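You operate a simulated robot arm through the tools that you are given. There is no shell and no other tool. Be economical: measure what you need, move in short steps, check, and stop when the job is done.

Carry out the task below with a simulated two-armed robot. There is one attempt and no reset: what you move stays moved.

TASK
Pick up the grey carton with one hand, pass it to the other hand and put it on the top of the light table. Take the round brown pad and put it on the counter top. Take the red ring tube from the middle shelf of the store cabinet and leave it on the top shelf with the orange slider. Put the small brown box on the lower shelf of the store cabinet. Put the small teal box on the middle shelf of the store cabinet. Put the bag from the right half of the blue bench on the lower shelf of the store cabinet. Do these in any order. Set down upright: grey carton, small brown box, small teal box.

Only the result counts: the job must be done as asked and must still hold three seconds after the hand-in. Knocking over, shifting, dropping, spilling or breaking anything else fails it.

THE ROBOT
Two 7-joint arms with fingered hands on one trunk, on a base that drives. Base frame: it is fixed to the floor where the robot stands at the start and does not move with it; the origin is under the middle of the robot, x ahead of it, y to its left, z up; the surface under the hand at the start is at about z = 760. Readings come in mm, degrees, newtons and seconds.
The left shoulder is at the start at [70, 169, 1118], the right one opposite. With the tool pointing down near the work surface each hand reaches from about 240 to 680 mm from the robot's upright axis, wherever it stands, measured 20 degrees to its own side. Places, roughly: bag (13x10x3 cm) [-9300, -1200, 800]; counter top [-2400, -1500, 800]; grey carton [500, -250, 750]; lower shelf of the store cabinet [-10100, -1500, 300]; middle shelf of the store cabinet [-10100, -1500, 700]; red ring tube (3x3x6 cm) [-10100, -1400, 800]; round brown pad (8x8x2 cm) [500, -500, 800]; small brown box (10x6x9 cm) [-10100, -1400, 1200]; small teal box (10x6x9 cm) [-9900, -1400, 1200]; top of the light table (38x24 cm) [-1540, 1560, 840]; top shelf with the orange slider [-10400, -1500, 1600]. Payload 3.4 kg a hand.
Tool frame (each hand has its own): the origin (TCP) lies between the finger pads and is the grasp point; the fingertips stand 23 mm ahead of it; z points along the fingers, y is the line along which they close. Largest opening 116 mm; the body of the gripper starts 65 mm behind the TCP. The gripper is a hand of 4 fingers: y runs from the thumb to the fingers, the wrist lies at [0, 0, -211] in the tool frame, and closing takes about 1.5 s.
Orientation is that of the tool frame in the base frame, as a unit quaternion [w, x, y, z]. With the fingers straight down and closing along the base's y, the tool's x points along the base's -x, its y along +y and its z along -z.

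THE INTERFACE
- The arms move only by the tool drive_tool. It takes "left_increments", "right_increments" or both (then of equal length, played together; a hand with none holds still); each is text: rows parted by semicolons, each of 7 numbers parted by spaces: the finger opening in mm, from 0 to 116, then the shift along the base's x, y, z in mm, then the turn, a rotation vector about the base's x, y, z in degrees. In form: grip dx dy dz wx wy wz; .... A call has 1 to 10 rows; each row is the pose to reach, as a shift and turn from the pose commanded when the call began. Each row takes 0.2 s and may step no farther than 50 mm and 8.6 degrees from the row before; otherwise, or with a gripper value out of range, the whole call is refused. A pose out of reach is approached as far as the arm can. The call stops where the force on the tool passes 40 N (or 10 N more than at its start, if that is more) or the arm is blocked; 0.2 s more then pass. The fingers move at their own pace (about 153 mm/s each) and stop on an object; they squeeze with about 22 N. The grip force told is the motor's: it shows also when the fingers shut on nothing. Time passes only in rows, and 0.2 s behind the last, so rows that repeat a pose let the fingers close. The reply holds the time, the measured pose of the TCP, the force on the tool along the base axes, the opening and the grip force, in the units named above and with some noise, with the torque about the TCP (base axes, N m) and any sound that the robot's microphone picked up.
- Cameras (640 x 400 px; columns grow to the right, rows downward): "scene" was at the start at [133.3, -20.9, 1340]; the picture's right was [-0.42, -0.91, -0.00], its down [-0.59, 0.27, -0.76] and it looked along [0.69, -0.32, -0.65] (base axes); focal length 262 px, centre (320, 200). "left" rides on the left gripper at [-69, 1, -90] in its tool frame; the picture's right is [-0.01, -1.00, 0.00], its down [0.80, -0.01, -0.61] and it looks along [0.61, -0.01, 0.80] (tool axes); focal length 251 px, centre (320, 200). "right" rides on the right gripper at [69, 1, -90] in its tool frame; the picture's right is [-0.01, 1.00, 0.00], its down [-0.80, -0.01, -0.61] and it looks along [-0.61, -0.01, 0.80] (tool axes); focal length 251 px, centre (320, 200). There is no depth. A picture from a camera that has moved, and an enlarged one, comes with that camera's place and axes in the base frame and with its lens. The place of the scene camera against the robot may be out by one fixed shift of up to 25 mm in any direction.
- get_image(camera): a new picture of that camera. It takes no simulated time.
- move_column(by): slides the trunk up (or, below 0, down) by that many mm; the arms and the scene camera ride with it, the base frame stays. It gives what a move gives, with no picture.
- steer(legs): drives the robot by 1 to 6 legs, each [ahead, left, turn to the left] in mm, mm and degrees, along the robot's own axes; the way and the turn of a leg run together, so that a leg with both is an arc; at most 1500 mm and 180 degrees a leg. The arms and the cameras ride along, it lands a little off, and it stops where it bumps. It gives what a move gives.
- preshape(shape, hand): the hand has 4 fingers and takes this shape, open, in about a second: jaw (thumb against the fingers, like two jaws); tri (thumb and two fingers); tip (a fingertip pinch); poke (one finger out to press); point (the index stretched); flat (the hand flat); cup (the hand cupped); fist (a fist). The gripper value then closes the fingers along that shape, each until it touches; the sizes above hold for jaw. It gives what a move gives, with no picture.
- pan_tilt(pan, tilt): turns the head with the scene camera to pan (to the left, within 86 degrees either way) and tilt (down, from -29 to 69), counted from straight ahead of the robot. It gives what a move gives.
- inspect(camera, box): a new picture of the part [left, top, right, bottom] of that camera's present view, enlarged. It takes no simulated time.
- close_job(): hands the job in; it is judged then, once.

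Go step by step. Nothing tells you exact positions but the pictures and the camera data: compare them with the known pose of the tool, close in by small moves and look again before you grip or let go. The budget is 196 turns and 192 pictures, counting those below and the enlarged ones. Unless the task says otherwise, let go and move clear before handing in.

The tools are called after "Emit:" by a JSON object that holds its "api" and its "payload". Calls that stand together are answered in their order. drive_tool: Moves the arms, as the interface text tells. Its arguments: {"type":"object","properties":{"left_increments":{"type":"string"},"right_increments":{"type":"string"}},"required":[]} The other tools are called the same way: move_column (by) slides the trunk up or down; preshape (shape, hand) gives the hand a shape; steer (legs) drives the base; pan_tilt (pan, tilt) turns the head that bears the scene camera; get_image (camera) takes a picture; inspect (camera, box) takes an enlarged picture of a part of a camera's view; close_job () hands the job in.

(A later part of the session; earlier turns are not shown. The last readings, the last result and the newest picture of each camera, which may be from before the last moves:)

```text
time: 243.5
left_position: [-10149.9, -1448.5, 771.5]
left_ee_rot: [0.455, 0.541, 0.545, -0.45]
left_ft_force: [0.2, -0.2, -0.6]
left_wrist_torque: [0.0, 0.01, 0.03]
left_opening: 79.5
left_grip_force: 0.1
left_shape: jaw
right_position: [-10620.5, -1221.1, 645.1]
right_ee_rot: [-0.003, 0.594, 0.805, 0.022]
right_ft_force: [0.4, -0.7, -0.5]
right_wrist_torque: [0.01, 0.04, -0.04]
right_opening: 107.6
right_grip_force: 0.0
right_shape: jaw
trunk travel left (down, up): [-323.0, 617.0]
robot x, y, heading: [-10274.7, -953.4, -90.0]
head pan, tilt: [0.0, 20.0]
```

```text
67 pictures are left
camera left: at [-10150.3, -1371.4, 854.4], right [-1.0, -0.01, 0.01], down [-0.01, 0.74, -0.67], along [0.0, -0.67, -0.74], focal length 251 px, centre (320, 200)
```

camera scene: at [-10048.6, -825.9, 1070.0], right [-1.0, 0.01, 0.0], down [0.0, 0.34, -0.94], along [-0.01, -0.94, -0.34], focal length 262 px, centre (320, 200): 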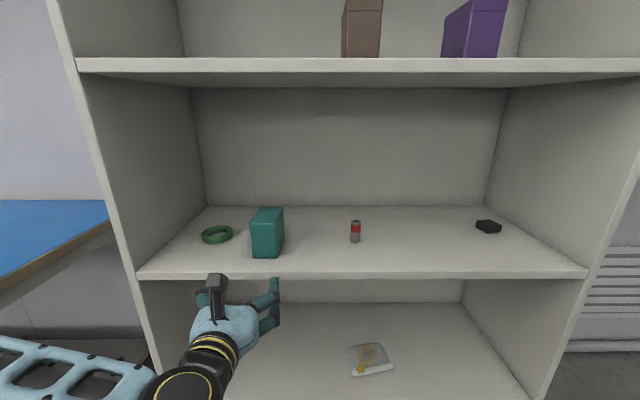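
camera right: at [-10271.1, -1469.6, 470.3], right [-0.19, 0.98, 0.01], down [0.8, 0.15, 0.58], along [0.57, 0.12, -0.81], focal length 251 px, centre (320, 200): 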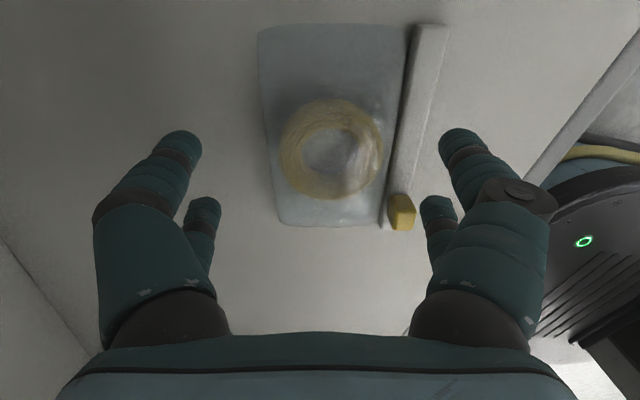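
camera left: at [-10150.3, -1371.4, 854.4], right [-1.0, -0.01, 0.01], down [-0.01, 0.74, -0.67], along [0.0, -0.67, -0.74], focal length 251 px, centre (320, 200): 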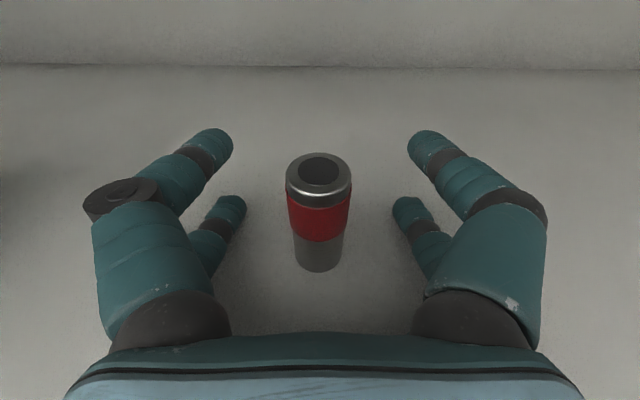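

The tube stands right at the grasp point. I'll close.

Emit:
{"api": "drive_tool", "payload": {"left_increments": "60 0 0 0 0 0 0; 40 0 0 0 0 0 0; 25 0 0 0 0 0 0; 15 0 0 0 0 0 0; 15 0 0 0 0 0 0; 15 0 0 0 0 0 0; 15 0 0 0 0 0 0"}}

Emit:
{"api": "drive_tool", "payload": {"left_increments": "15 0 0 5 0 0 0; 15 0 0 15 0 0 0; 15 0 0 30 0 0 0; 15 0 0 50 0 0 0"}}

Emit:
{"api": "get_image", "payload": {"camera": "left"}}

```text
time: 245.1
left_position: [-10150.6, -1448.1, 771.4]
left_ee_rot: [0.456, 0.541, 0.545, -0.45]
left_ft_force: [0.2, -0.2, 0.3]
left_wrist_torque: [-0.04, 0.04, 0.01]
left_opening: 15.3
left_grip_force: 0.1
left_shape: jaw
right_position: [-10621.5, -1221.5, 644.5]
right_ee_rot: [-0.003, 0.593, 0.805, 0.021]
right_ft_force: [-0.2, 0.1, -0.1]
right_wrist_torque: [0.0, -0.03, 0.01]
right_opening: 108.1
right_grip_force: 0.0
right_shape: jaw
trunk travel left (down, up): [-323.0, 617.0]
robot x, y, heading: [-10276.4, -954.2, -89.8]
head pan, tilt: [0.0, 20.0]
```

```text
time: 246.1
left_position: [-10150.4, -1448.3, 822.0]
left_ee_rot: [0.456, 0.541, 0.545, -0.45]
left_ft_force: [0.0, -0.5, -0.2]
left_wrist_torque: [0.03, -0.01, -0.02]
left_opening: 15.5
left_grip_force: 0.1
left_shape: jaw
right_position: [-10621.2, -1221.7, 645.2]
right_ee_rot: [-0.003, 0.593, 0.805, 0.022]
right_ft_force: [0.9, -1.1, -0.6]
right_wrist_torque: [0.04, 0.03, -0.01]
right_opening: 107.5
right_grip_force: 0.1
right_shape: jaw
trunk travel left (down, up): [-323.0, 617.0]
robot x, y, heading: [-10278.3, -950.6, -89.9]
head pan, tilt: [0.0, 20.0]
```

```text
66 pictures are left
camera left: at [-10150.4, -1370.7, 905.0], right [-1.0, -0.01, 0.01], down [-0.01, 0.74, -0.67], along [0.0, -0.67, -0.74], focal length 251 px, centre (320, 200)
```

left: 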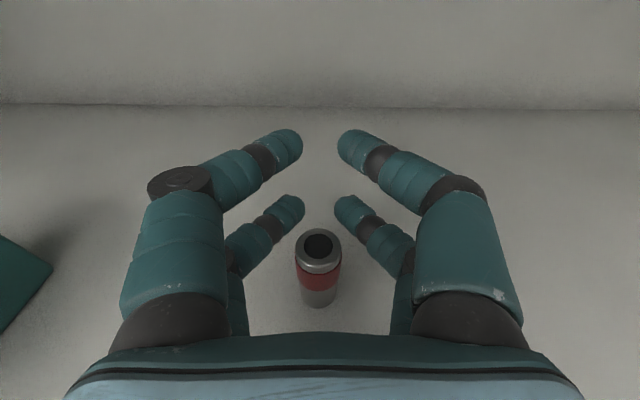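

The fingers stopped at the commanded 15 mm without touching the tube, which is still standing untouched. I'll reopen, go back down with the tube nearer the tips, and close fully.

Emit:
{"api": "drive_tool", "payload": {"left_increments": "50 0 0 0 0 0 0; 80 0 5 0 0 0 0; 80 0 12 0 0 0 0; 80 0 12 -20 0 0 0; 80 0 12 -40 0 0 0; 80 0 12 -54 0 0 0"}}

Emit:
{"api": "get_image", "payload": {"camera": "left"}}

```text
time: 247.5
left_position: [-10149.9, -1435.6, 769.2]
left_ee_rot: [0.456, 0.541, 0.545, -0.451]
left_ft_force: [-1.1, -0.4, 2.0]
left_wrist_torque: [-0.04, 0.04, 0.0]
left_opening: 79.6
left_grip_force: 0.1
left_shape: jaw
right_position: [-10620.9, -1222.6, 644.0]
right_ee_rot: [-0.003, 0.592, 0.805, 0.021]
right_ft_force: [-0.2, 0.2, -0.1]
right_wrist_torque: [0.01, 0.03, -0.01]
right_opening: 108.1
right_grip_force: 0.1
right_shape: jaw
trunk travel left (down, up): [-323.0, 617.0]
robot x, y, heading: [-10277.8, -951.5, -89.9]
head pan, tilt: [0.0, 20.0]
```

```text
65 pictures are left
camera left: at [-10150.7, -1358.7, 851.4], right [-1.0, -0.01, 0.01], down [-0.01, 0.74, -0.67], along [0.0, -0.67, -0.74], focal length 251 px, centre (320, 200)
```

left: 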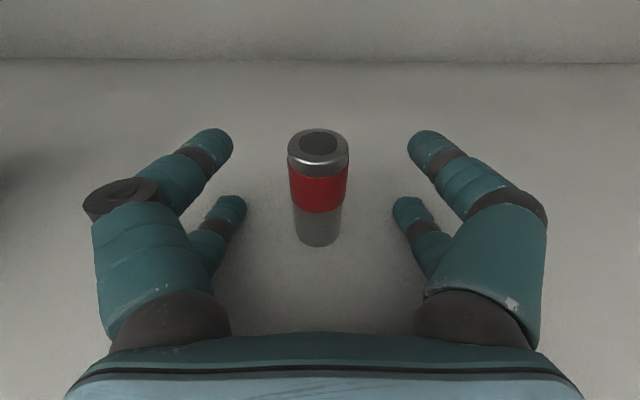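

Now the tube's middle lies between the finger pads. I'll close fully.

Emit:
{"api": "drive_tool", "payload": {"left_increments": "55 0 0 0 0 0 0; 30 0 0 0 0 0 0; 10 0 0 0 0 0 0; 0 0 0 0 0 0 0; 0 0 0 0 0 0 0; 0 0 0 0 0 0 0; 0 0 0 0 0 0 0; 0 0 0 0 0 0 0"}}

Emit:
{"api": "get_image", "payload": {"camera": "left"}}

```text
time: 249.3
left_position: [-10150.3, -1436.1, 767.7]
left_ee_rot: [0.455, 0.541, 0.545, -0.451]
left_ft_force: [0.6, -0.3, 0.0]
left_wrist_torque: [-0.03, 0.01, -0.03]
left_opening: 3.8
left_grip_force: 22.0
left_shape: jaw
right_position: [-10619.9, -1221.3, 643.6]
right_ee_rot: [-0.003, 0.594, 0.804, 0.021]
right_ft_force: [0.0, 0.8, -0.1]
right_wrist_torque: [0.0, -0.02, -0.01]
right_opening: 108.0
right_grip_force: 0.1
right_shape: jaw
trunk travel left (down, up): [-323.0, 617.0]
robot x, y, heading: [-10276.2, -955.9, -90.1]
head pan, tilt: [0.0, 20.0]
```

```text
64 pictures are left
camera left: at [-10150.5, -1358.8, 851.4], right [-1.0, -0.01, 0.01], down [-0.01, 0.74, -0.67], along [0.0, -0.67, -0.74], focal length 251 px, centre (320, 200)
```

left: 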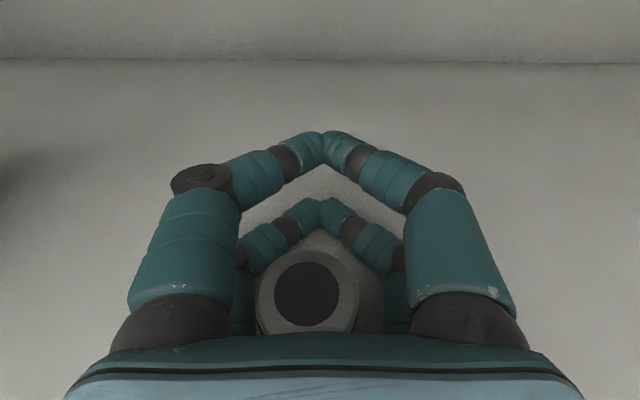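

The V-shaped closing pushed the tube back toward the palm, where it still stands. I'll open, back away and try the fingertip-pinch shape.

Emit:
{"api": "drive_tool", "payload": {"left_increments": "30 0 0 0 0 0 0; 60 0 0 0 0 0 0; 85 0 0 0 0 0 0; 85 0 0 0 0 0 0"}}

Emit:
{"api": "get_image", "payload": {"camera": "left"}}

```text
time: 250.3
left_position: [-10150.2, -1436.3, 768.2]
left_ee_rot: [0.456, 0.541, 0.545, -0.451]
left_ft_force: [0.4, 0.1, 1.5]
left_wrist_torque: [-0.01, 0.03, 0.01]
left_opening: 84.2
left_grip_force: 0.0
left_shape: jaw
right_position: [-10619.8, -1222.6, 644.5]
right_ee_rot: [-0.003, 0.593, 0.805, 0.022]
right_ft_force: [0.2, 0.8, -0.9]
right_wrist_torque: [0.0, -0.03, 0.0]
right_opening: 107.9
right_grip_force: 0.1
right_shape: jaw
trunk travel left (down, up): [-323.0, 617.0]
robot x, y, heading: [-10273.6, -950.6, -89.6]
head pan, tilt: [0.0, 20.0]
```

```text
63 pictures are left
camera left: at [-10150.5, -1358.7, 851.5], right [-1.0, -0.01, 0.01], down [-0.01, 0.74, -0.67], along [0.0, -0.67, -0.74], focal length 251 px, centre (320, 200)
```

left: 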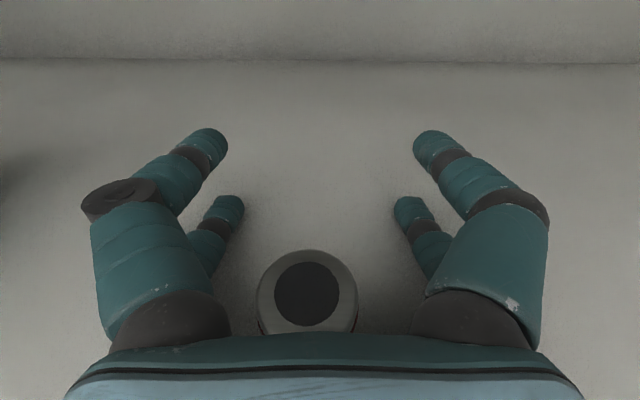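

The tube stands near the palm. I'll back off 170 mm and shape the fingers to a tip pinch.

Emit:
{"api": "steer", "payload": {"legs": [[-170, 0, 0]]}}

Emit:
{"api": "preshape", "payload": {"hand": "left", "shape": "tip"}}

Emit:
{"api": "get_image", "payload": {"camera": "left"}}

```text
time: 251.8
left_position: [-10151.9, -1268.7, 768.3]
left_ee_rot: [0.454, 0.542, 0.544, -0.451]
left_ft_force: [-0.2, -0.7, 0.4]
left_wrist_torque: [-0.02, -0.01, -0.02]
left_opening: 84.8
left_grip_force: 0.1
left_shape: jaw
right_position: [-10621.0, -1051.5, 643.9]
right_ee_rot: [-0.002, 0.593, 0.805, 0.021]
right_ft_force: [-0.1, 0.8, -0.5]
right_wrist_torque: [-0.02, 0.04, 0.02]
right_opening: 108.0
right_grip_force: 0.1
right_shape: jaw
trunk travel left (down, up): [-323.0, 617.0]
robot x, y, heading: [-10277.7, -779.9, -90.0]
head pan, tilt: [0.0, 20.0]
```

```text
time: 252.7
left_position: [-10152.0, -1268.6, 768.7]
left_ee_rot: [0.456, 0.541, 0.545, -0.451]
left_ft_force: [-0.2, 1.1, -0.9]
left_wrist_torque: [-0.01, -0.01, -0.02]
left_opening: 115.9
left_grip_force: 0.1
left_shape: tip
right_position: [-10620.4, -1052.0, 645.2]
right_ee_rot: [-0.002, 0.594, 0.804, 0.021]
right_ft_force: [-0.4, -0.6, -0.2]
right_wrist_torque: [0.05, 0.03, 0.0]
right_opening: 108.0
right_grip_force: 0.0
right_shape: jaw
trunk travel left (down, up): [-323.0, 617.0]
robot x, y, heading: [-10273.9, -785.4, -89.8]
head pan, tilt: [0.0, 20.0]
```

```text
62 pictures are left
camera left: at [-10151.1, -1190.3, 851.4], right [-1.0, -0.01, 0.01], down [-0.01, 0.74, -0.67], along [0.0, -0.67, -0.74], focal length 251 px, centre (320, 200)
```

left: 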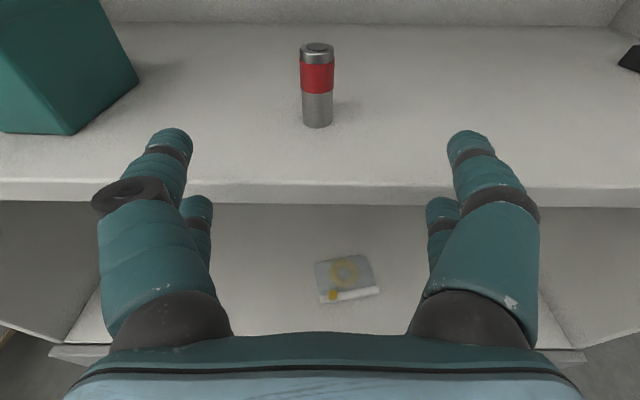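

I'll test how this pinch closes in free air.

Emit:
{"api": "drive_tool", "payload": {"left_increments": "80 0 0 0 0 0 0; 50 0 0 0 0 0 0; 25 0 0 0 0 0 0; 25 0 0 0 0 0 0; 25 0 0 0 0 0 0"}}

Emit:
{"api": "get_image", "payload": {"camera": "left"}}

```text
time: 253.9
left_position: [-10151.2, -1269.0, 768.0]
left_ee_rot: [0.455, 0.542, 0.544, -0.451]
left_ft_force: [0.7, 0.2, 0.1]
left_wrist_torque: [0.01, 0.03, 0.02]
left_opening: 25.6
left_grip_force: 0.1
left_shape: tip
right_position: [-10620.4, -1052.5, 644.8]
right_ee_rot: [-0.003, 0.593, 0.805, 0.021]
right_ft_force: [0.2, -0.1, 0.3]
right_wrist_torque: [-0.01, 0.01, -0.03]
right_opening: 108.0
right_grip_force: 0.2
right_shape: jaw
trunk travel left (down, up): [-323.0, 617.0]
robot x, y, heading: [-10277.6, -786.7, -90.1]
head pan, tilt: [0.0, 20.0]
```

```text
61 pictures are left
camera left: at [-10151.1, -1190.3, 851.4], right [-1.0, -0.01, 0.01], down [-0.01, 0.74, -0.67], along [0.0, -0.67, -0.74], focal length 251 px, centre (320, 200)
```

left: 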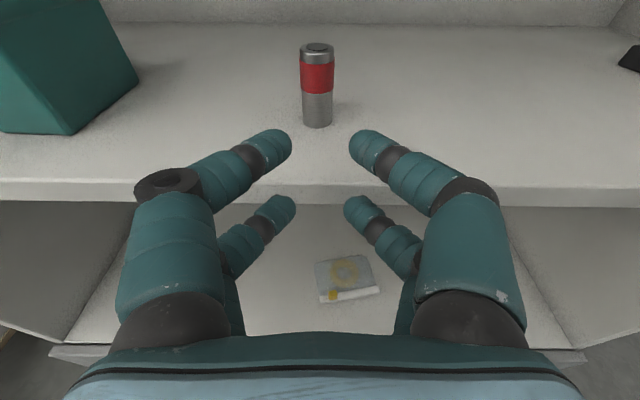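

At 25 mm the fingertips come in at about 45°, so the tube has to sit right at the tip caps, about 20 mm ahead of the TCP. I'll open and approach to that distance.

Emit:
{"api": "drive_tool", "payload": {"left_increments": "60 0 0 0 0 0 0; 75 0 0 0 0 0 0; 75 0 0 0 0 0 0"}}

Emit:
{"api": "steer", "payload": {"legs": [[100, 0, 0]]}}

Emit:
{"api": "get_image", "payload": {"camera": "left"}}

```text
time: 254.7
left_position: [-10150.8, -1268.6, 768.2]
left_ee_rot: [0.456, 0.541, 0.545, -0.45]
left_ft_force: [-0.3, -0.3, -0.7]
left_wrist_torque: [-0.02, 0.0, 0.0]
left_opening: 74.6
left_grip_force: 0.1
left_shape: tip
right_position: [-10621.8, -1052.8, 645.3]
right_ee_rot: [-0.002, 0.593, 0.805, 0.02]
right_ft_force: [0.5, 0.4, 0.5]
right_wrist_torque: [0.04, -0.02, -0.02]
right_opening: 108.0
right_grip_force: 0.0
right_shape: jaw
trunk travel left (down, up): [-323.0, 617.0]
robot x, y, heading: [-10276.0, -784.1, -90.1]
head pan, tilt: [0.0, 20.0]
```

```text
time: 255.8
left_position: [-10150.3, -1368.6, 768.0]
left_ee_rot: [0.455, 0.542, 0.545, -0.451]
left_ft_force: [-0.4, 2.0, 1.7]
left_wrist_torque: [-0.01, 0.0, 0.01]
left_opening: 74.6
left_grip_force: 0.0
left_shape: tip
right_position: [-10621.7, -1154.1, 642.9]
right_ee_rot: [-0.003, 0.593, 0.805, 0.022]
right_ft_force: [-0.2, -0.2, 0.0]
right_wrist_torque: [0.01, 0.02, 0.03]
right_opening: 107.6
right_grip_force: 0.1
right_shape: jaw
trunk travel left (down, up): [-323.0, 617.0]
robot x, y, heading: [-10279.5, -883.1, -89.8]
head pan, tilt: [0.0, 20.0]
```

```text
60 pictures are left
camera left: at [-10151.0, -1291.0, 851.3], right [-1.0, -0.01, 0.01], down [-0.01, 0.74, -0.67], along [0.0, -0.67, -0.74], focal length 251 px, centre (320, 200)
```

left: 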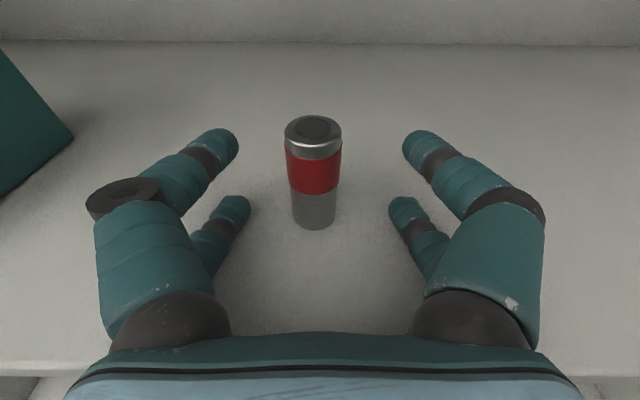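

The tube's centre is ≈20 mm ahead of the TCP, at the tips. I'll close slowly.

Emit:
{"api": "drive_tool", "payload": {"left_increments": "60 0 0 0 0 0 0; 48 0 0 0 0 0 0; 38 0 0 0 0 0 0; 32 0 0 0 0 0 0; 28 0 0 0 0 0 0; 24 0 0 0 0 0 0"}}

Emit:
{"api": "get_image", "payload": {"camera": "left"}}

```text
time: 257.2
left_position: [-10150.2, -1368.4, 768.3]
left_ee_rot: [0.454, 0.542, 0.544, -0.451]
left_ft_force: [-0.5, -0.5, 1.8]
left_wrist_torque: [-0.02, -0.02, -0.01]
left_opening: 24.8
left_grip_force: 0.1
left_shape: tip
right_position: [-10620.5, -1153.5, 644.6]
right_ee_rot: [-0.003, 0.593, 0.805, 0.022]
right_ft_force: [-0.1, 0.1, -0.1]
right_wrist_torque: [0.02, -0.06, 0.02]
right_opening: 107.8
right_grip_force: 0.1
right_shape: jaw
trunk travel left (down, up): [-323.0, 617.0]
robot x, y, heading: [-10277.3, -884.3, -90.0]
head pan, tilt: [0.0, 20.0]
```

```text
59 pictures are left
camera left: at [-10150.9, -1290.5, 851.6], right [-1.0, -0.01, 0.01], down [-0.01, 0.74, -0.67], along [0.0, -0.67, -0.74], focal length 251 px, centre (320, 200)
```

left: 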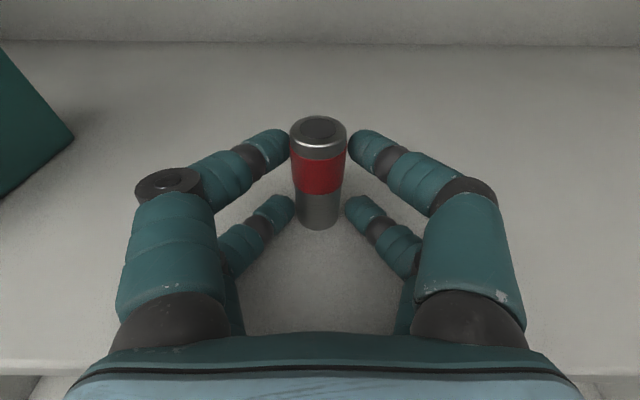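

The tips are at the tube's widest line. I'll squeeze.

Emit:
{"api": "drive_tool", "payload": {"left_increments": "20 0 0 0 0 0 0; 15 0 0 0 0 0 0; 10 0 0 0 0 0 0; 10 0 0 0 0 0 0"}}

Emit:
{"api": "get_image", "payload": {"camera": "left"}}

```text
time: 258.2
left_position: [-10150.3, -1369.1, 768.2]
left_ee_rot: [0.455, 0.541, 0.545, -0.451]
left_ft_force: [0.2, 0.6, 1.5]
left_wrist_torque: [-0.01, -0.02, -0.02]
left_opening: 18.1
left_grip_force: 21.4
left_shape: tip
right_position: [-10621.6, -1153.3, 645.5]
right_ee_rot: [-0.003, 0.592, 0.805, 0.021]
right_ft_force: [-0.3, -0.4, 0.4]
right_wrist_torque: [0.03, 0.01, 0.0]
right_opening: 107.9
right_grip_force: 0.1
right_shape: jaw
trunk travel left (down, up): [-323.0, 617.0]
robot x, y, heading: [-10276.1, -883.0, -90.0]
head pan, tilt: [0.0, 20.0]
```

```text
58 pictures are left
camera left: at [-10151.0, -1290.4, 851.7], right [-1.0, -0.01, 0.01], down [-0.01, 0.74, -0.67], along [0.0, -0.67, -0.74], focal length 251 px, centre (320, 200)
```

left: 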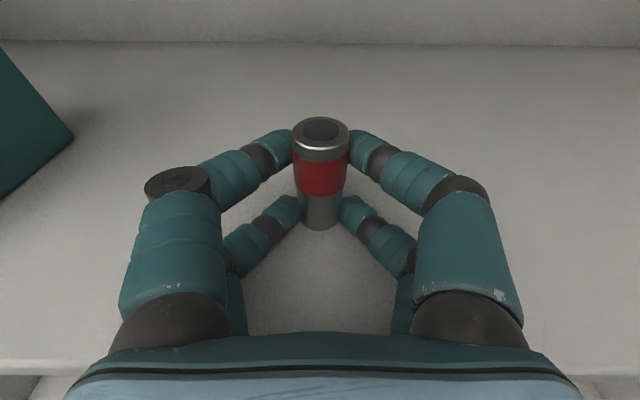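

Gripped at 18 mm with 21 N and holding still. I'll lift with the tight command kept.

Emit:
{"api": "drive_tool", "payload": {"left_increments": "8 0 0 4 0 0 0; 8 0 0 12 0 0 0; 8 0 0 25 0 0 0; 8 0 0 40 0 0 0; 8 0 0 55 0 0 0"}}

Emit:
{"api": "get_image", "payload": {"camera": "left"}}

```text
time: 259.4
left_position: [-10150.2, -1369.7, 823.4]
left_ee_rot: [0.456, 0.541, 0.545, -0.45]
left_ft_force: [-1.1, 0.3, -1.0]
left_wrist_torque: [0.04, 0.01, 0.01]
left_opening: 18.0
left_grip_force: 22.1
left_shape: tip
right_position: [-10621.1, -1153.4, 643.6]
right_ee_rot: [-0.003, 0.593, 0.805, 0.021]
right_ft_force: [0.4, -0.5, 0.4]
right_wrist_torque: [0.02, 0.01, 0.01]
right_opening: 108.0
right_grip_force: 0.1
right_shape: jaw
trunk travel left (down, up): [-323.0, 617.0]
robot x, y, heading: [-10277.0, -884.0, -89.7]
head pan, tilt: [0.0, 20.0]
```

```text
57 pictures are left
camera left: at [-10150.7, -1291.0, 906.7], right [-1.0, -0.01, 0.01], down [-0.01, 0.74, -0.67], along [0.0, -0.67, -0.74], focal length 251 px, centre (320, 200)
```

left: 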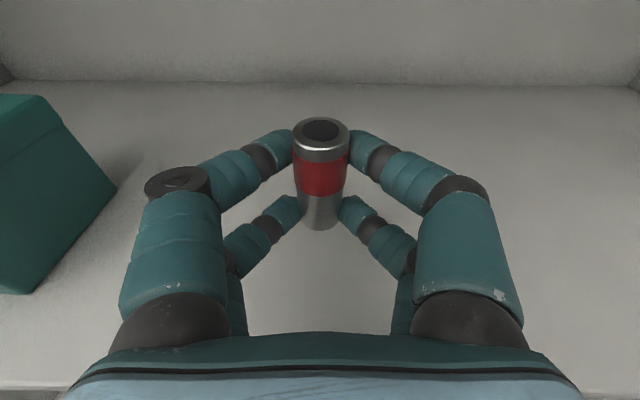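

The tube is held. I'll back out and raise the trunk for the top shelf.

Emit:
{"api": "steer", "payload": {"legs": [[-260, 0, 0]]}}

Emit:
{"api": "move_column", "payload": {"by": 400}}

Emit:
{"api": "move_column", "payload": {"by": 210}}

Emit:
{"api": "drive_tool", "payload": {"left_increments": "8 0 0 30 0 0 0; 8 0 0 60 0 0 0; 8 0 0 90 0 0 0; 8 0 0 120 0 0 0; 8 0 0 150 0 0 0; 8 0 0 180 0 0 0; 8 0 0 210 0 0 0; 8 0 0 235 0 0 0"}}

Emit:
{"api": "get_image", "payload": {"camera": "left"}}

Emit:
{"api": "get_image", "payload": {"camera": "scene"}}

```text
time: 261.3
left_position: [-10150.7, -1107.8, 823.4]
left_ee_rot: [0.455, 0.542, 0.545, -0.451]
left_ft_force: [0.0, -1.0, -0.6]
left_wrist_torque: [-0.01, 0.0, 0.01]
left_opening: 18.0
left_grip_force: 22.0
left_shape: tip
right_position: [-10621.2, -892.1, 644.7]
right_ee_rot: [-0.003, 0.594, 0.804, 0.02]
right_ft_force: [-0.1, 0.7, 0.5]
right_wrist_torque: [-0.02, 0.02, 0.01]
right_opening: 108.0
right_grip_force: 0.0
right_shape: jaw
trunk travel left (down, up): [-323.0, 617.0]
robot x, y, heading: [-10276.0, -621.2, -89.9]
head pan, tilt: [0.0, 20.0]
```

```text
time: 265.1
left_position: [-10151.9, -1108.6, 1223.7]
left_ee_rot: [0.455, 0.542, 0.544, -0.451]
left_ft_force: [0.3, -0.7, -0.1]
left_wrist_torque: [-0.01, 0.0, 0.0]
left_opening: 17.9
left_grip_force: 22.1
left_shape: tip
right_position: [-10619.1, -893.8, 1044.9]
right_ee_rot: [-0.003, 0.594, 0.804, 0.021]
right_ft_force: [0.2, -0.8, -0.4]
right_wrist_torque: [-0.01, 0.02, 0.01]
right_opening: 107.9
right_grip_force: 0.2
right_shape: jaw
trunk travel left (down, up): [-723.0, 217.0]
robot x, y, heading: [-10277.3, -625.7, -90.1]
head pan, tilt: [0.0, 20.0]
```

```text
time: 267.4
left_position: [-10151.6, -1108.9, 1432.7]
left_ee_rot: [0.455, 0.542, 0.545, -0.45]
left_ft_force: [-0.8, -0.6, 0.0]
left_wrist_torque: [0.02, 0.0, 0.0]
left_opening: 18.1
left_grip_force: 21.9
left_shape: tip
right_position: [-10620.3, -893.2, 1254.7]
right_ee_rot: [-0.003, 0.593, 0.805, 0.021]
right_ft_force: [-0.9, 0.9, 0.1]
right_wrist_torque: [0.01, 0.02, -0.01]
right_opening: 107.8
right_grip_force: 0.1
right_shape: jaw
trunk travel left (down, up): [-933.0, 7.0]
robot x, y, heading: [-10277.1, -625.3, -90.0]
head pan, tilt: [0.0, 20.0]
```

```text
time: 269.2
left_position: [-10152.6, -1107.9, 1667.4]
left_ee_rot: [0.456, 0.541, 0.545, -0.45]
left_ft_force: [-0.3, 0.4, 0.0]
left_wrist_torque: [0.01, -0.02, -0.01]
left_opening: 18.1
left_grip_force: 21.9
left_shape: tip
right_position: [-10622.1, -891.9, 1253.7]
right_ee_rot: [-0.002, 0.593, 0.805, 0.022]
right_ft_force: [0.4, -0.7, 0.2]
right_wrist_torque: [0.02, 0.02, 0.01]
right_opening: 107.7
right_grip_force: 0.1
right_shape: jaw
trunk travel left (down, up): [-933.0, 7.0]
robot x, y, heading: [-10273.7, -624.3, -90.2]
head pan, tilt: [0.0, 20.0]
```

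```text
56 pictures are left
camera left: at [-10152.3, -1030.4, 1751.6], right [-1.0, -0.01, 0.01], down [-0.01, 0.74, -0.67], along [0.0, -0.67, -0.74], focal length 251 px, centre (320, 200)
```

left: 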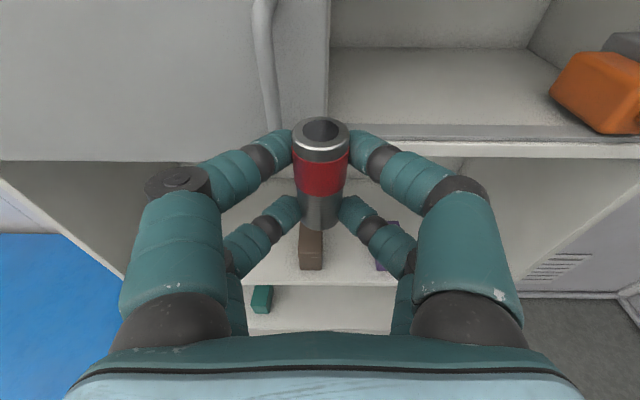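

```text
55 pictures are left
camera scene: at [-10270.9, -752.3, 1679.9], right [-1.0, 0.0, 0.0], down [0.0, 0.34, -0.94], along [0.0, -0.94, -0.34], focal length 262 px, centre (320, 200)
```

scene: 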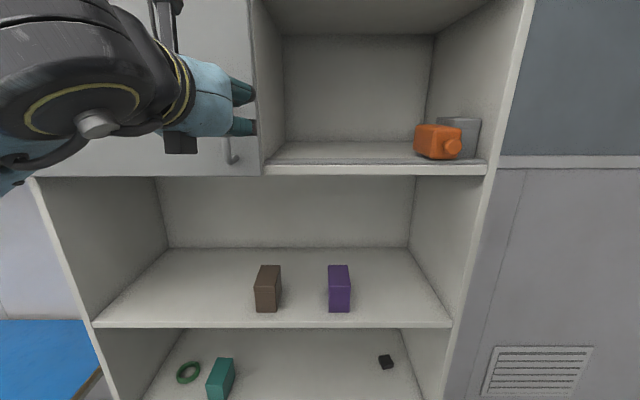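

I'll zoom in on the top compartment to see the shelf's front lip.

Emit:
{"api": "inspect", "payload": {"camera": "scene", "box": [240, 70, 520, 190]}}

Emit:
{"api": "inspect", "payload": {"camera": "left", "box": [320, 20, 640, 180]}}

```text
2.29 times, centred on (380, 130) of scene
camera zoom: at [-10270.9, -752.3, 1679.9], right [-1.0, 0.0, 0.0], down [0.0, 0.34, -0.94], along [0.0, -0.94, -0.34], focal length 599 px, centre (183, 360)
```

zoom: 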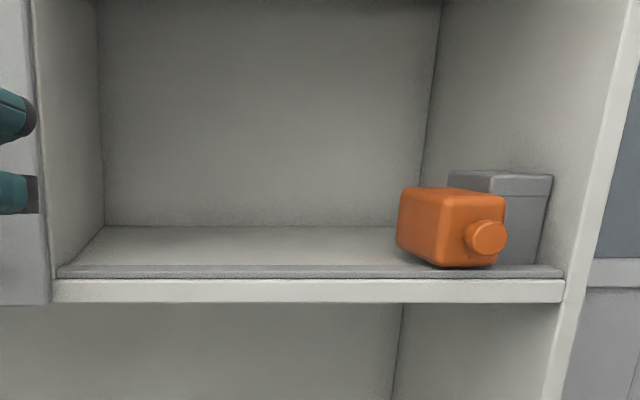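

```text
2.00 times, centred on (480, 100) of left
camera zoom: at [-10152.3, -1030.4, 1751.6], right [-1.0, -0.01, 0.01], down [-0.01, 0.74, -0.67], along [0.0, -0.67, -0.74], focal length 503 px, centre (0, 400)
```

zoom: 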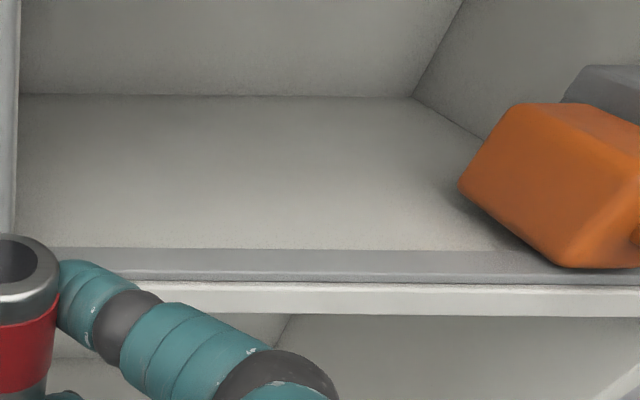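

The grey strip at the shelf front is the slider's rail (y -1311 to -1354), with the shelf top at ≈1555. I'll set the tube behind it at about [-10310, -1440], so I strafe and move in.

Emit:
{"api": "steer", "payload": {"legs": [[0, -158, 0], [190, 0, 0]]}}

Emit:
{"api": "get_image", "payload": {"camera": "left"}}

Emit:
{"api": "get_image", "payload": {"camera": "scene"}}

```text
time: 271.8
left_position: [-10310.6, -1292.0, 1669.1]
left_ee_rot: [0.456, 0.541, 0.543, -0.452]
left_ft_force: [-0.7, 0.1, -0.4]
left_wrist_torque: [0.02, 0.02, 0.0]
left_opening: 18.2
left_grip_force: 22.0
left_shape: tip
right_position: [-10778.7, -1077.1, 1254.9]
right_ee_rot: [-0.001, 0.593, 0.805, 0.019]
right_ft_force: [0.2, 0.6, -0.2]
right_wrist_torque: [-0.04, 0.0, 0.02]
right_opening: 107.7
right_grip_force: 0.1
right_shape: jaw
trunk travel left (down, up): [-933.0, 7.0]
robot x, y, heading: [-10434.6, -812.9, -90.1]
head pan, tilt: [0.0, 20.0]
```

```text
52 pictures are left
camera left: at [-10310.2, -1213.7, 1752.8], right [-1.0, -0.01, 0.01], down [-0.01, 0.74, -0.68], along [0.0, -0.68, -0.74], focal length 251 px, centre (320, 200)
```

left: 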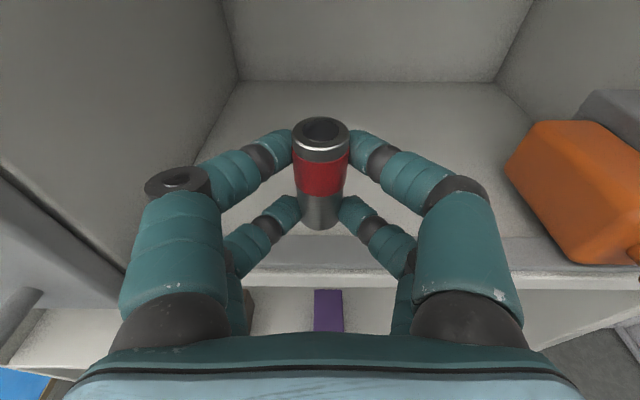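

```text
51 pictures are left
camera scene: at [-10428.5, -935.8, 1680.4], right [-1.0, 0.0, 0.0], down [0.0, 0.34, -0.94], along [0.0, -0.94, -0.34], focal length 262 px, centre (320, 200)
```

scene: 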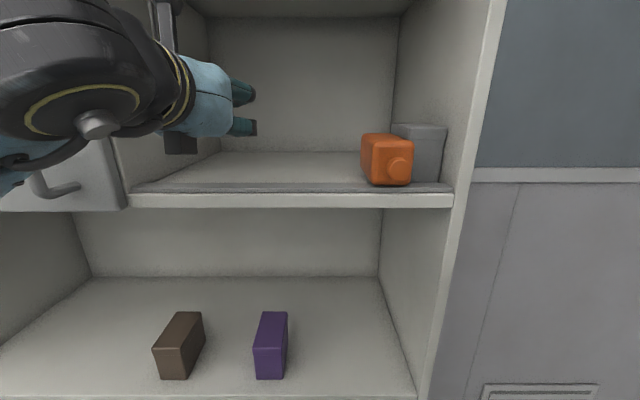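

Clear of the rail and slider. I'll advance 92 mm more, so the tube is at y≈-1404.

Emit:
{"api": "steer", "payload": {"legs": [[92, 0, 0]]}}

Emit:
{"api": "drive_tool", "payload": {"left_increments": "8 0 0 -20 0 0 0; 8 0 0 -40 0 0 0; 8 0 0 -55 0 0 0; 8 0 0 -65 0 0 0"}}

Emit:
{"api": "get_image", "payload": {"camera": "left"}}

Emit:
{"api": "get_image", "payload": {"camera": "scene"}}

```text
time: 272.9
left_position: [-10309.0, -1390.7, 1667.3]
left_ee_rot: [0.453, 0.542, 0.544, -0.452]
left_ft_force: [0.1, -0.5, -1.2]
left_wrist_torque: [0.01, -0.03, 0.0]
left_opening: 18.1
left_grip_force: 22.1
left_shape: tip
right_position: [-10779.0, -1174.7, 1254.5]
right_ee_rot: [-0.004, 0.593, 0.805, 0.021]
right_ft_force: [0.5, -0.5, -1.0]
right_wrist_torque: [-0.02, 0.01, 0.02]
right_opening: 107.9
right_grip_force: 0.0
right_shape: jaw
trunk travel left (down, up): [-933.0, 7.0]
robot x, y, heading: [-10436.5, -907.2, -90.2]
head pan, tilt: [0.0, 20.0]
```

```text
time: 273.9
left_position: [-10310.4, -1390.5, 1602.7]
left_ee_rot: [0.454, 0.542, 0.543, -0.452]
left_ft_force: [-0.2, -0.1, -1.0]
left_wrist_torque: [-0.05, 0.03, -0.01]
left_opening: 17.6
left_grip_force: 21.9
left_shape: tip
right_position: [-10779.8, -1174.2, 1254.7]
right_ee_rot: [-0.003, 0.594, 0.804, 0.022]
right_ft_force: [-0.2, 1.0, 0.6]
right_wrist_torque: [-0.01, -0.02, 0.01]
right_opening: 107.8
right_grip_force: 0.1
right_shape: jaw
trunk travel left (down, up): [-933.0, 7.0]
robot x, y, heading: [-10434.1, -904.6, -90.2]
head pan, tilt: [0.0, 20.0]
```

```text
50 pictures are left
camera left: at [-10310.5, -1312.5, 1686.2], right [-1.0, -0.01, 0.01], down [-0.01, 0.74, -0.67], along [0.0, -0.67, -0.74], focal length 251 px, centre (320, 200)
```

left: 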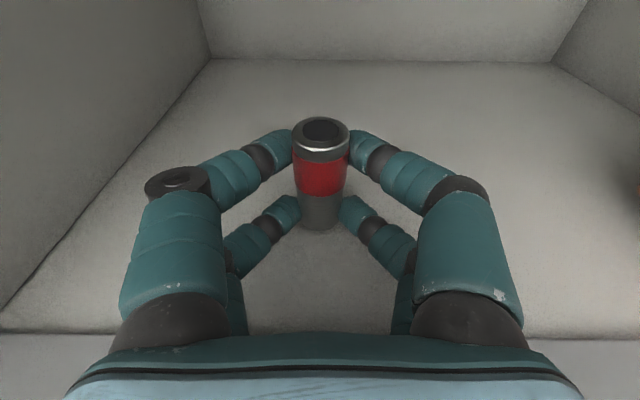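

```text
49 pictures are left
camera scene: at [-10428.7, -1034.2, 1679.9], right [-1.0, 0.0, 0.0], down [0.0, 0.34, -0.94], along [0.0, -0.94, -0.34], focal length 262 px, centre (320, 200)
```

scene: 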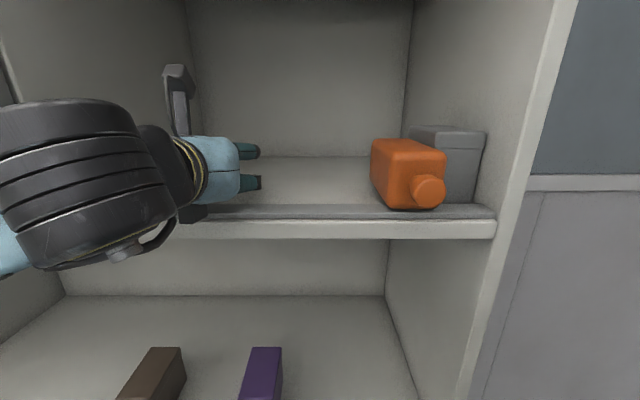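

The tube bottom is ≈11 mm above the shelf. I'll lower gently until it touches.

Emit:
{"api": "drive_tool", "payload": {"left_increments": "8 0 0 -5 0 0 0; 8 0 0 -9 0 0 0; 8 0 0 -11 0 0 0; 8 0 0 -13 0 0 0"}}

```text
time: 274.9
left_position: [-10310.1, -1390.0, 1589.4]
left_ee_rot: [0.455, 0.542, 0.545, -0.45]
left_ft_force: [-0.2, -1.2, -0.8]
left_wrist_torque: [0.02, 0.0, -0.01]
left_opening: 18.1
left_grip_force: 21.7
left_shape: tip
right_position: [-10779.0, -1174.6, 1254.8]
right_ee_rot: [-0.002, 0.593, 0.805, 0.022]
right_ft_force: [0.2, -0.3, 0.6]
right_wrist_torque: [0.0, -0.02, -0.01]
right_opening: 108.1
right_grip_force: 0.1
right_shape: jaw
trunk travel left (down, up): [-933.0, 7.0]
robot x, y, heading: [-10435.8, -906.5, -89.9]
head pan, tilt: [0.0, 20.0]
```

No contact yet, so I'll continue in 2 mm steps.

Emit:
{"api": "drive_tool", "payload": {"left_increments": "8 0 0 -2 0 0 0; 8 0 0 -4 0 0 0; 8 0 0 -6 0 0 0; 8 0 0 -8 0 0 0"}}

Emit:
{"api": "inspect", "payload": {"camera": "scene", "box": [140, 110, 340, 240]}}

```text
time: 275.9
left_position: [-10311.2, -1388.6, 1588.5]
left_ee_rot: [0.458, 0.537, 0.542, -0.457]
left_ft_force: [-1.2, -3.3, 13.9]
left_wrist_torque: [0.02, -0.05, 0.0]
left_opening: 17.9
left_grip_force: 22.3
left_shape: tip
right_position: [-10779.7, -1174.2, 1254.3]
right_ee_rot: [-0.002, 0.593, 0.805, 0.021]
right_ft_force: [-0.1, -0.6, 0.8]
right_wrist_torque: [-0.01, 0.03, 0.04]
right_opening: 108.0
right_grip_force: 0.0
right_shape: jaw
trunk travel left (down, up): [-933.0, 7.0]
robot x, y, heading: [-10432.5, -903.3, -90.0]
head pan, tilt: [0.0, 20.0]
stopped in row 4 (left hand): the force on the tool passed its limit at 44 N (the readings are from after the stop); the commanded pose is now the measured one
```

```text
3.08 times, centred on (240, 175) of scene
camera zoom: at [-10429.1, -1033.6, 1679.7], right [-1.0, 0.0, 0.0], down [0.0, 0.34, -0.94], along [0.0, -0.94, -0.34], focal length 806 px, centre (566, 277)
```

zoom: 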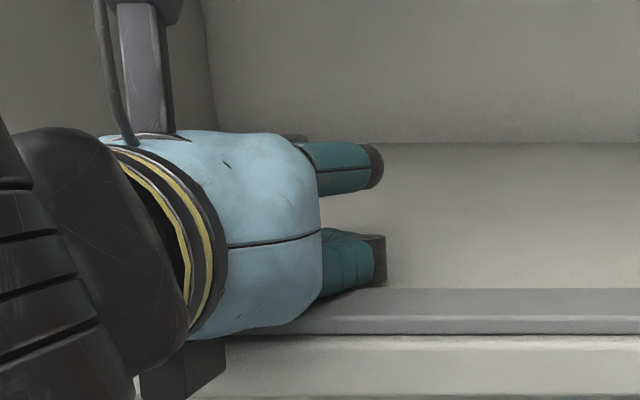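

Contact is now shared by the tube and the lower fingertips. I'll ease up 1 mm, release and look.

Emit:
{"api": "drive_tool", "payload": {"left_increments": "10 0 0 1 0 0 0; 22 0 0 1 0 0 0; 35 0 0 1 0 0 0; 50 0 0 1 0 0 0; 70 0 0 1 0 0 0; 70 0 0 1 0 0 0"}}

Emit:
{"api": "get_image", "payload": {"camera": "left"}}

```text
time: 277.3
left_position: [-10310.0, -1388.8, 1585.7]
left_ee_rot: [0.456, 0.539, 0.543, -0.454]
left_ft_force: [-1.8, -3.5, 11.5]
left_wrist_torque: [0.15, -0.04, -0.01]
left_opening: 65.2
left_grip_force: 0.1
left_shape: tip
right_position: [-10779.9, -1174.9, 1254.3]
right_ee_rot: [-0.002, 0.593, 0.805, 0.021]
right_ft_force: [0.6, -0.1, 0.7]
right_wrist_torque: [0.01, -0.01, 0.01]
right_opening: 107.8
right_grip_force: 0.0
right_shape: jaw
trunk travel left (down, up): [-933.0, 7.0]
robot x, y, heading: [-10436.9, -903.1, -89.9]
head pan, tilt: [0.0, 20.0]
```

```text
47 pictures are left
camera left: at [-10310.3, -1311.0, 1669.8], right [-1.0, -0.01, 0.01], down [-0.01, 0.73, -0.68], along [0.0, -0.68, -0.73], focal length 251 px, centre (320, 200)
```

left: 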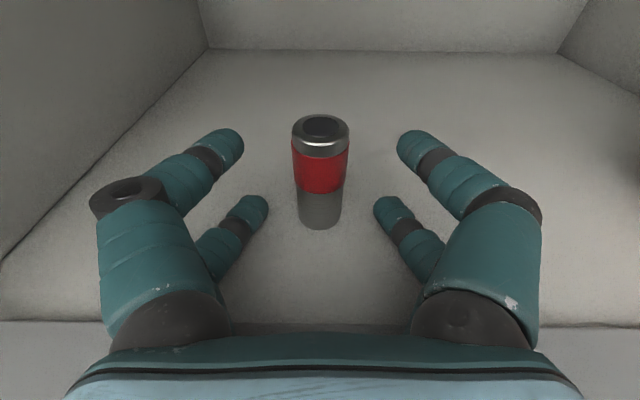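

The tube stands on the top shelf. I'll lift the hand slightly and reverse straight out.

Emit:
{"api": "drive_tool", "payload": {"left_increments": "70 0 0 5 0 0 0; 70 0 0 12 0 0 0"}}

Emit:
{"api": "steer", "payload": {"legs": [[-280, 0, 0]]}}

Emit:
{"api": "get_image", "payload": {"camera": "scene"}}

```text
time: 277.9
left_position: [-10310.5, -1388.7, 1598.6]
left_ee_rot: [0.456, 0.539, 0.543, -0.454]
left_ft_force: [-0.9, -0.4, 0.3]
left_wrist_torque: [-0.01, -0.01, -0.03]
left_opening: 69.3
left_grip_force: 0.0
left_shape: tip
right_position: [-10779.0, -1174.8, 1254.5]
right_ee_rot: [-0.002, 0.593, 0.805, 0.022]
right_ft_force: [-0.7, -0.8, 0.0]
right_wrist_torque: [-0.01, -0.04, 0.01]
right_opening: 107.9
right_grip_force: 0.0
right_shape: jaw
trunk travel left (down, up): [-933.0, 7.0]
robot x, y, heading: [-10434.2, -911.5, -90.0]
head pan, tilt: [0.0, 20.0]
```

```text
time: 279.9
left_position: [-10310.5, -1114.4, 1598.0]
left_ee_rot: [0.455, 0.539, 0.542, -0.455]
left_ft_force: [-0.4, -0.8, 0.2]
left_wrist_torque: [0.03, 0.02, -0.02]
left_opening: 69.5
left_grip_force: 0.1
left_shape: tip
right_position: [-10778.7, -897.0, 1253.3]
right_ee_rot: [-0.004, 0.594, 0.804, 0.023]
right_ft_force: [-0.6, 0.6, -0.6]
right_wrist_torque: [0.02, 0.0, -0.02]
right_opening: 107.8
right_grip_force: 0.1
right_shape: jaw
trunk travel left (down, up): [-933.0, 7.0]
robot x, y, heading: [-10435.9, -626.8, -90.0]
head pan, tilt: [0.0, 20.0]
```

```text
46 pictures are left
camera scene: at [-10428.1, -758.6, 1679.4], right [-1.0, 0.0, 0.0], down [0.0, 0.34, -0.94], along [0.0, -0.94, -0.34], focal length 262 px, centre (320, 200)
```

scene: 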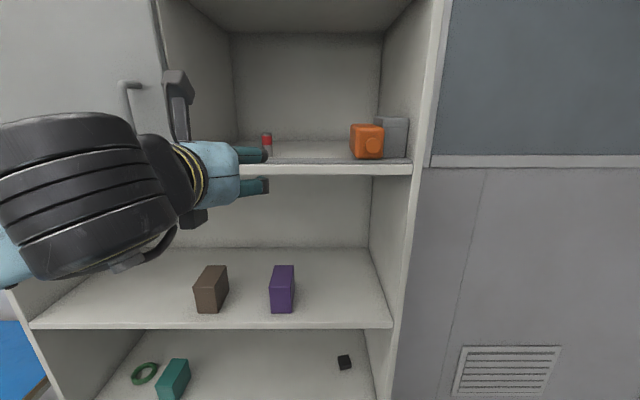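

The tube is done. Next is the brown box at x≈-10138: jaw shape again, trunk and arm down, and strafe left.

Emit:
{"api": "preshape", "payload": {"hand": "left", "shape": "jaw"}}

Emit:
{"api": "drive_tool", "payload": {"left_increments": "105 0 0 -40 0 0 0; 105 0 0 -80 0 0 0; 105 0 0 -120 0 0 0; 105 0 0 -160 0 0 0; 105 0 0 -190 0 0 0; 105 0 0 -212 0 0 0"}}

Emit:
{"api": "move_column", "payload": {"by": -210}}

Emit:
{"api": "steer", "payload": {"legs": [[120, 172, 0]]}}

Emit:
{"api": "get_image", "payload": {"camera": "left"}}

```text
time: 280.8
left_position: [-10310.7, -1109.7, 1600.9]
left_ee_rot: [0.457, 0.538, 0.542, -0.455]
left_ft_force: [-0.1, -0.1, 0.5]
left_wrist_torque: [-0.03, -0.01, 0.03]
left_opening: 116.1
left_grip_force: 0.0
left_shape: jaw
right_position: [-10778.2, -892.8, 1254.4]
right_ee_rot: [-0.003, 0.594, 0.804, 0.021]
right_ft_force: [-0.3, -0.5, 0.3]
right_wrist_torque: [0.0, -0.02, 0.01]
right_opening: 107.9
right_grip_force: 0.1
right_shape: jaw
trunk travel left (down, up): [-933.0, 7.0]
robot x, y, heading: [-10435.7, -624.6, -90.1]
head pan, tilt: [0.0, 20.0]
```

```text
time: 282.1
left_position: [-10310.5, -1110.6, 1387.1]
left_ee_rot: [0.457, 0.538, 0.543, -0.455]
left_ft_force: [0.8, -0.4, 0.9]
left_wrist_torque: [0.02, 0.01, 0.01]
left_opening: 105.2
left_grip_force: 0.0
left_shape: jaw
right_position: [-10781.2, -893.3, 1254.3]
right_ee_rot: [-0.002, 0.594, 0.804, 0.021]
right_ft_force: [0.3, -0.6, -0.7]
right_wrist_torque: [-0.01, -0.01, -0.03]
right_opening: 107.8
right_grip_force: 0.0
right_shape: jaw
trunk travel left (down, up): [-933.0, 7.0]
robot x, y, heading: [-10435.3, -626.6, -90.0]
head pan, tilt: [0.0, 20.0]
```

```text
time: 284.4
left_position: [-10310.5, -1111.0, 1176.2]
left_ee_rot: [0.456, 0.539, 0.542, -0.455]
left_ft_force: [0.1, -0.2, 0.1]
left_wrist_torque: [0.06, 0.02, -0.01]
left_opening: 104.9
left_grip_force: 0.0
left_shape: jaw
right_position: [-10778.6, -893.5, 1045.3]
right_ee_rot: [-0.003, 0.595, 0.804, 0.021]
right_ft_force: [0.4, 0.0, 0.4]
right_wrist_torque: [0.04, -0.01, 0.01]
right_opening: 108.0
right_grip_force: 0.1
right_shape: jaw
trunk travel left (down, up): [-723.0, 217.0]
robot x, y, heading: [-10432.6, -623.8, -90.1]
head pan, tilt: [0.0, 20.0]
```

```text
time: 286.0
left_position: [-10139.8, -1228.8, 1176.8]
left_ee_rot: [0.457, 0.538, 0.543, -0.455]
left_ft_force: [-0.3, 0.3, -0.1]
left_wrist_torque: [-0.03, 0.02, -0.01]
left_opening: 105.4
left_grip_force: 0.0
left_shape: jaw
right_position: [-10608.9, -1012.7, 1043.9]
right_ee_rot: [-0.003, 0.594, 0.804, 0.022]
right_ft_force: [-0.4, -0.5, -0.4]
right_wrist_torque: [-0.02, -0.02, 0.01]
right_opening: 108.1
right_grip_force: 0.1
right_shape: jaw
trunk travel left (down, up): [-723.0, 217.0]
robot x, y, heading: [-10261.8, -746.1, -90.1]
head pan, tilt: [0.0, 20.0]
```

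```text
45 pictures are left
camera left: at [-10138.1, -1150.1, 1259.3], right [-1.0, -0.01, 0.01], down [-0.01, 0.73, -0.68], along [0.0, -0.68, -0.73], focal length 251 px, centre (320, 200)
```

left: 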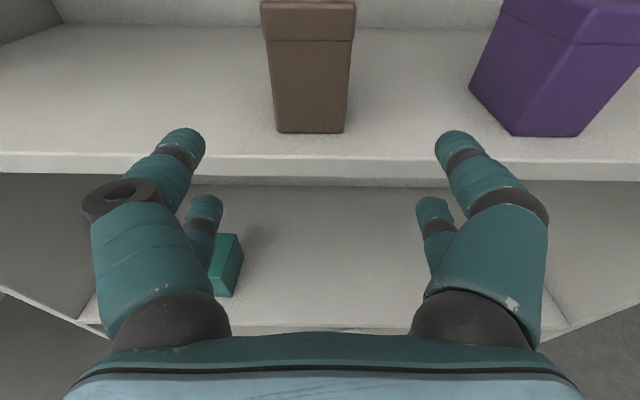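

The brown box is at x≈-10130 with its front at y≈-1347. I'll advance 164 mm with a 9 mm left shift.

Emit:
{"api": "steer", "payload": {"legs": [[164, 9, 0]]}}

Emit:
{"api": "get_image", "payload": {"camera": "left"}}

```text
time: 287.5
left_position: [-10129.2, -1392.5, 1177.3]
left_ee_rot: [0.458, 0.537, 0.543, -0.455]
left_ft_force: [0.2, 0.6, 0.0]
left_wrist_torque: [0.01, 0.02, 0.0]
left_opening: 105.4
left_grip_force: 0.1
left_shape: jaw
right_position: [-10598.4, -1175.7, 1045.1]
right_ee_rot: [-0.002, 0.594, 0.804, 0.021]
right_ft_force: [-0.8, -0.4, -0.1]
right_wrist_torque: [0.01, 0.01, 0.02]
right_opening: 107.7
right_grip_force: 0.0
right_shape: jaw
trunk travel left (down, up): [-723.0, 217.0]
robot x, y, heading: [-10252.9, -909.7, -90.1]
head pan, tilt: [0.0, 20.0]
```

```text
44 pictures are left
camera left: at [-10128.5, -1314.2, 1259.6], right [-1.0, -0.01, 0.01], down [-0.01, 0.73, -0.68], along [0.0, -0.68, -0.73], focal length 251 px, centre (320, 200)
```

left: 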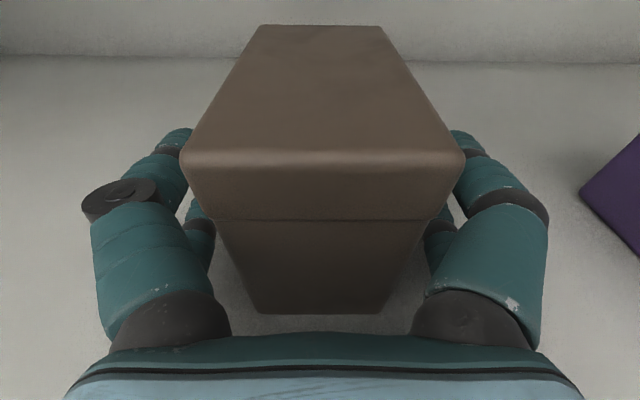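

Same geometry as before. I'll close, lift and check.

Emit:
{"api": "drive_tool", "payload": {"left_increments": "90 0 0 -3 0 0 0; 75 0 0 -3 0 0 0; 60 0 0 -3 0 0 0; 45 0 0 -3 0 0 0; 40 0 0 -3 0 0 0; 40 0 0 -3 0 0 0; 40 0 0 -3 0 0 0"}}

Emit:
{"api": "drive_tool", "payload": {"left_increments": "40 0 0 5 0 0 0; 40 0 0 15 0 0 0; 40 0 0 30 0 0 0; 40 0 0 40 0 0 0"}}

Emit:
{"api": "get_image", "payload": {"camera": "left"}}

```text
time: 289.1
left_position: [-10128.9, -1393.9, 1172.9]
left_ee_rot: [0.458, 0.537, 0.543, -0.455]
left_ft_force: [-0.5, 0.6, -0.1]
left_wrist_torque: [0.05, 0.02, 0.02]
left_opening: 51.3
left_grip_force: 22.1
left_shape: jaw
right_position: [-10598.3, -1177.9, 1044.4]
right_ee_rot: [-0.003, 0.594, 0.804, 0.022]
right_ft_force: [1.0, -0.1, 0.0]
right_wrist_torque: [-0.01, -0.01, -0.01]
right_opening: 108.0
right_grip_force: 0.1
right_shape: jaw
trunk travel left (down, up): [-723.0, 217.0]
robot x, y, heading: [-10252.9, -912.4, -90.2]
head pan, tilt: [0.0, 20.0]
```

```text
time: 290.1
left_position: [-10128.8, -1395.1, 1212.6]
left_ee_rot: [0.457, 0.538, 0.543, -0.455]
left_ft_force: [-0.2, -0.2, -1.9]
left_wrist_torque: [0.02, -0.03, -0.06]
left_opening: 51.1
left_grip_force: 22.2
left_shape: jaw
right_position: [-10597.1, -1178.3, 1044.8]
right_ee_rot: [-0.003, 0.595, 0.804, 0.021]
right_ft_force: [0.2, 0.0, -0.8]
right_wrist_torque: [-0.01, 0.0, -0.01]
right_opening: 108.4
right_grip_force: 0.0
right_shape: jaw
trunk travel left (down, up): [-723.0, 217.0]
robot x, y, heading: [-10251.7, -910.4, -90.1]
head pan, tilt: [0.0, 20.0]
```

```text
43 pictures are left
camera left: at [-10128.3, -1316.9, 1296.1], right [-1.0, -0.01, 0.01], down [-0.01, 0.73, -0.68], along [0.0, -0.68, -0.73], focal length 251 px, centre (320, 200)
```

left: 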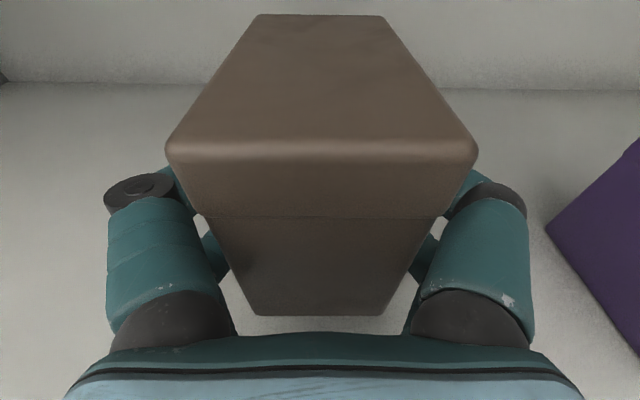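

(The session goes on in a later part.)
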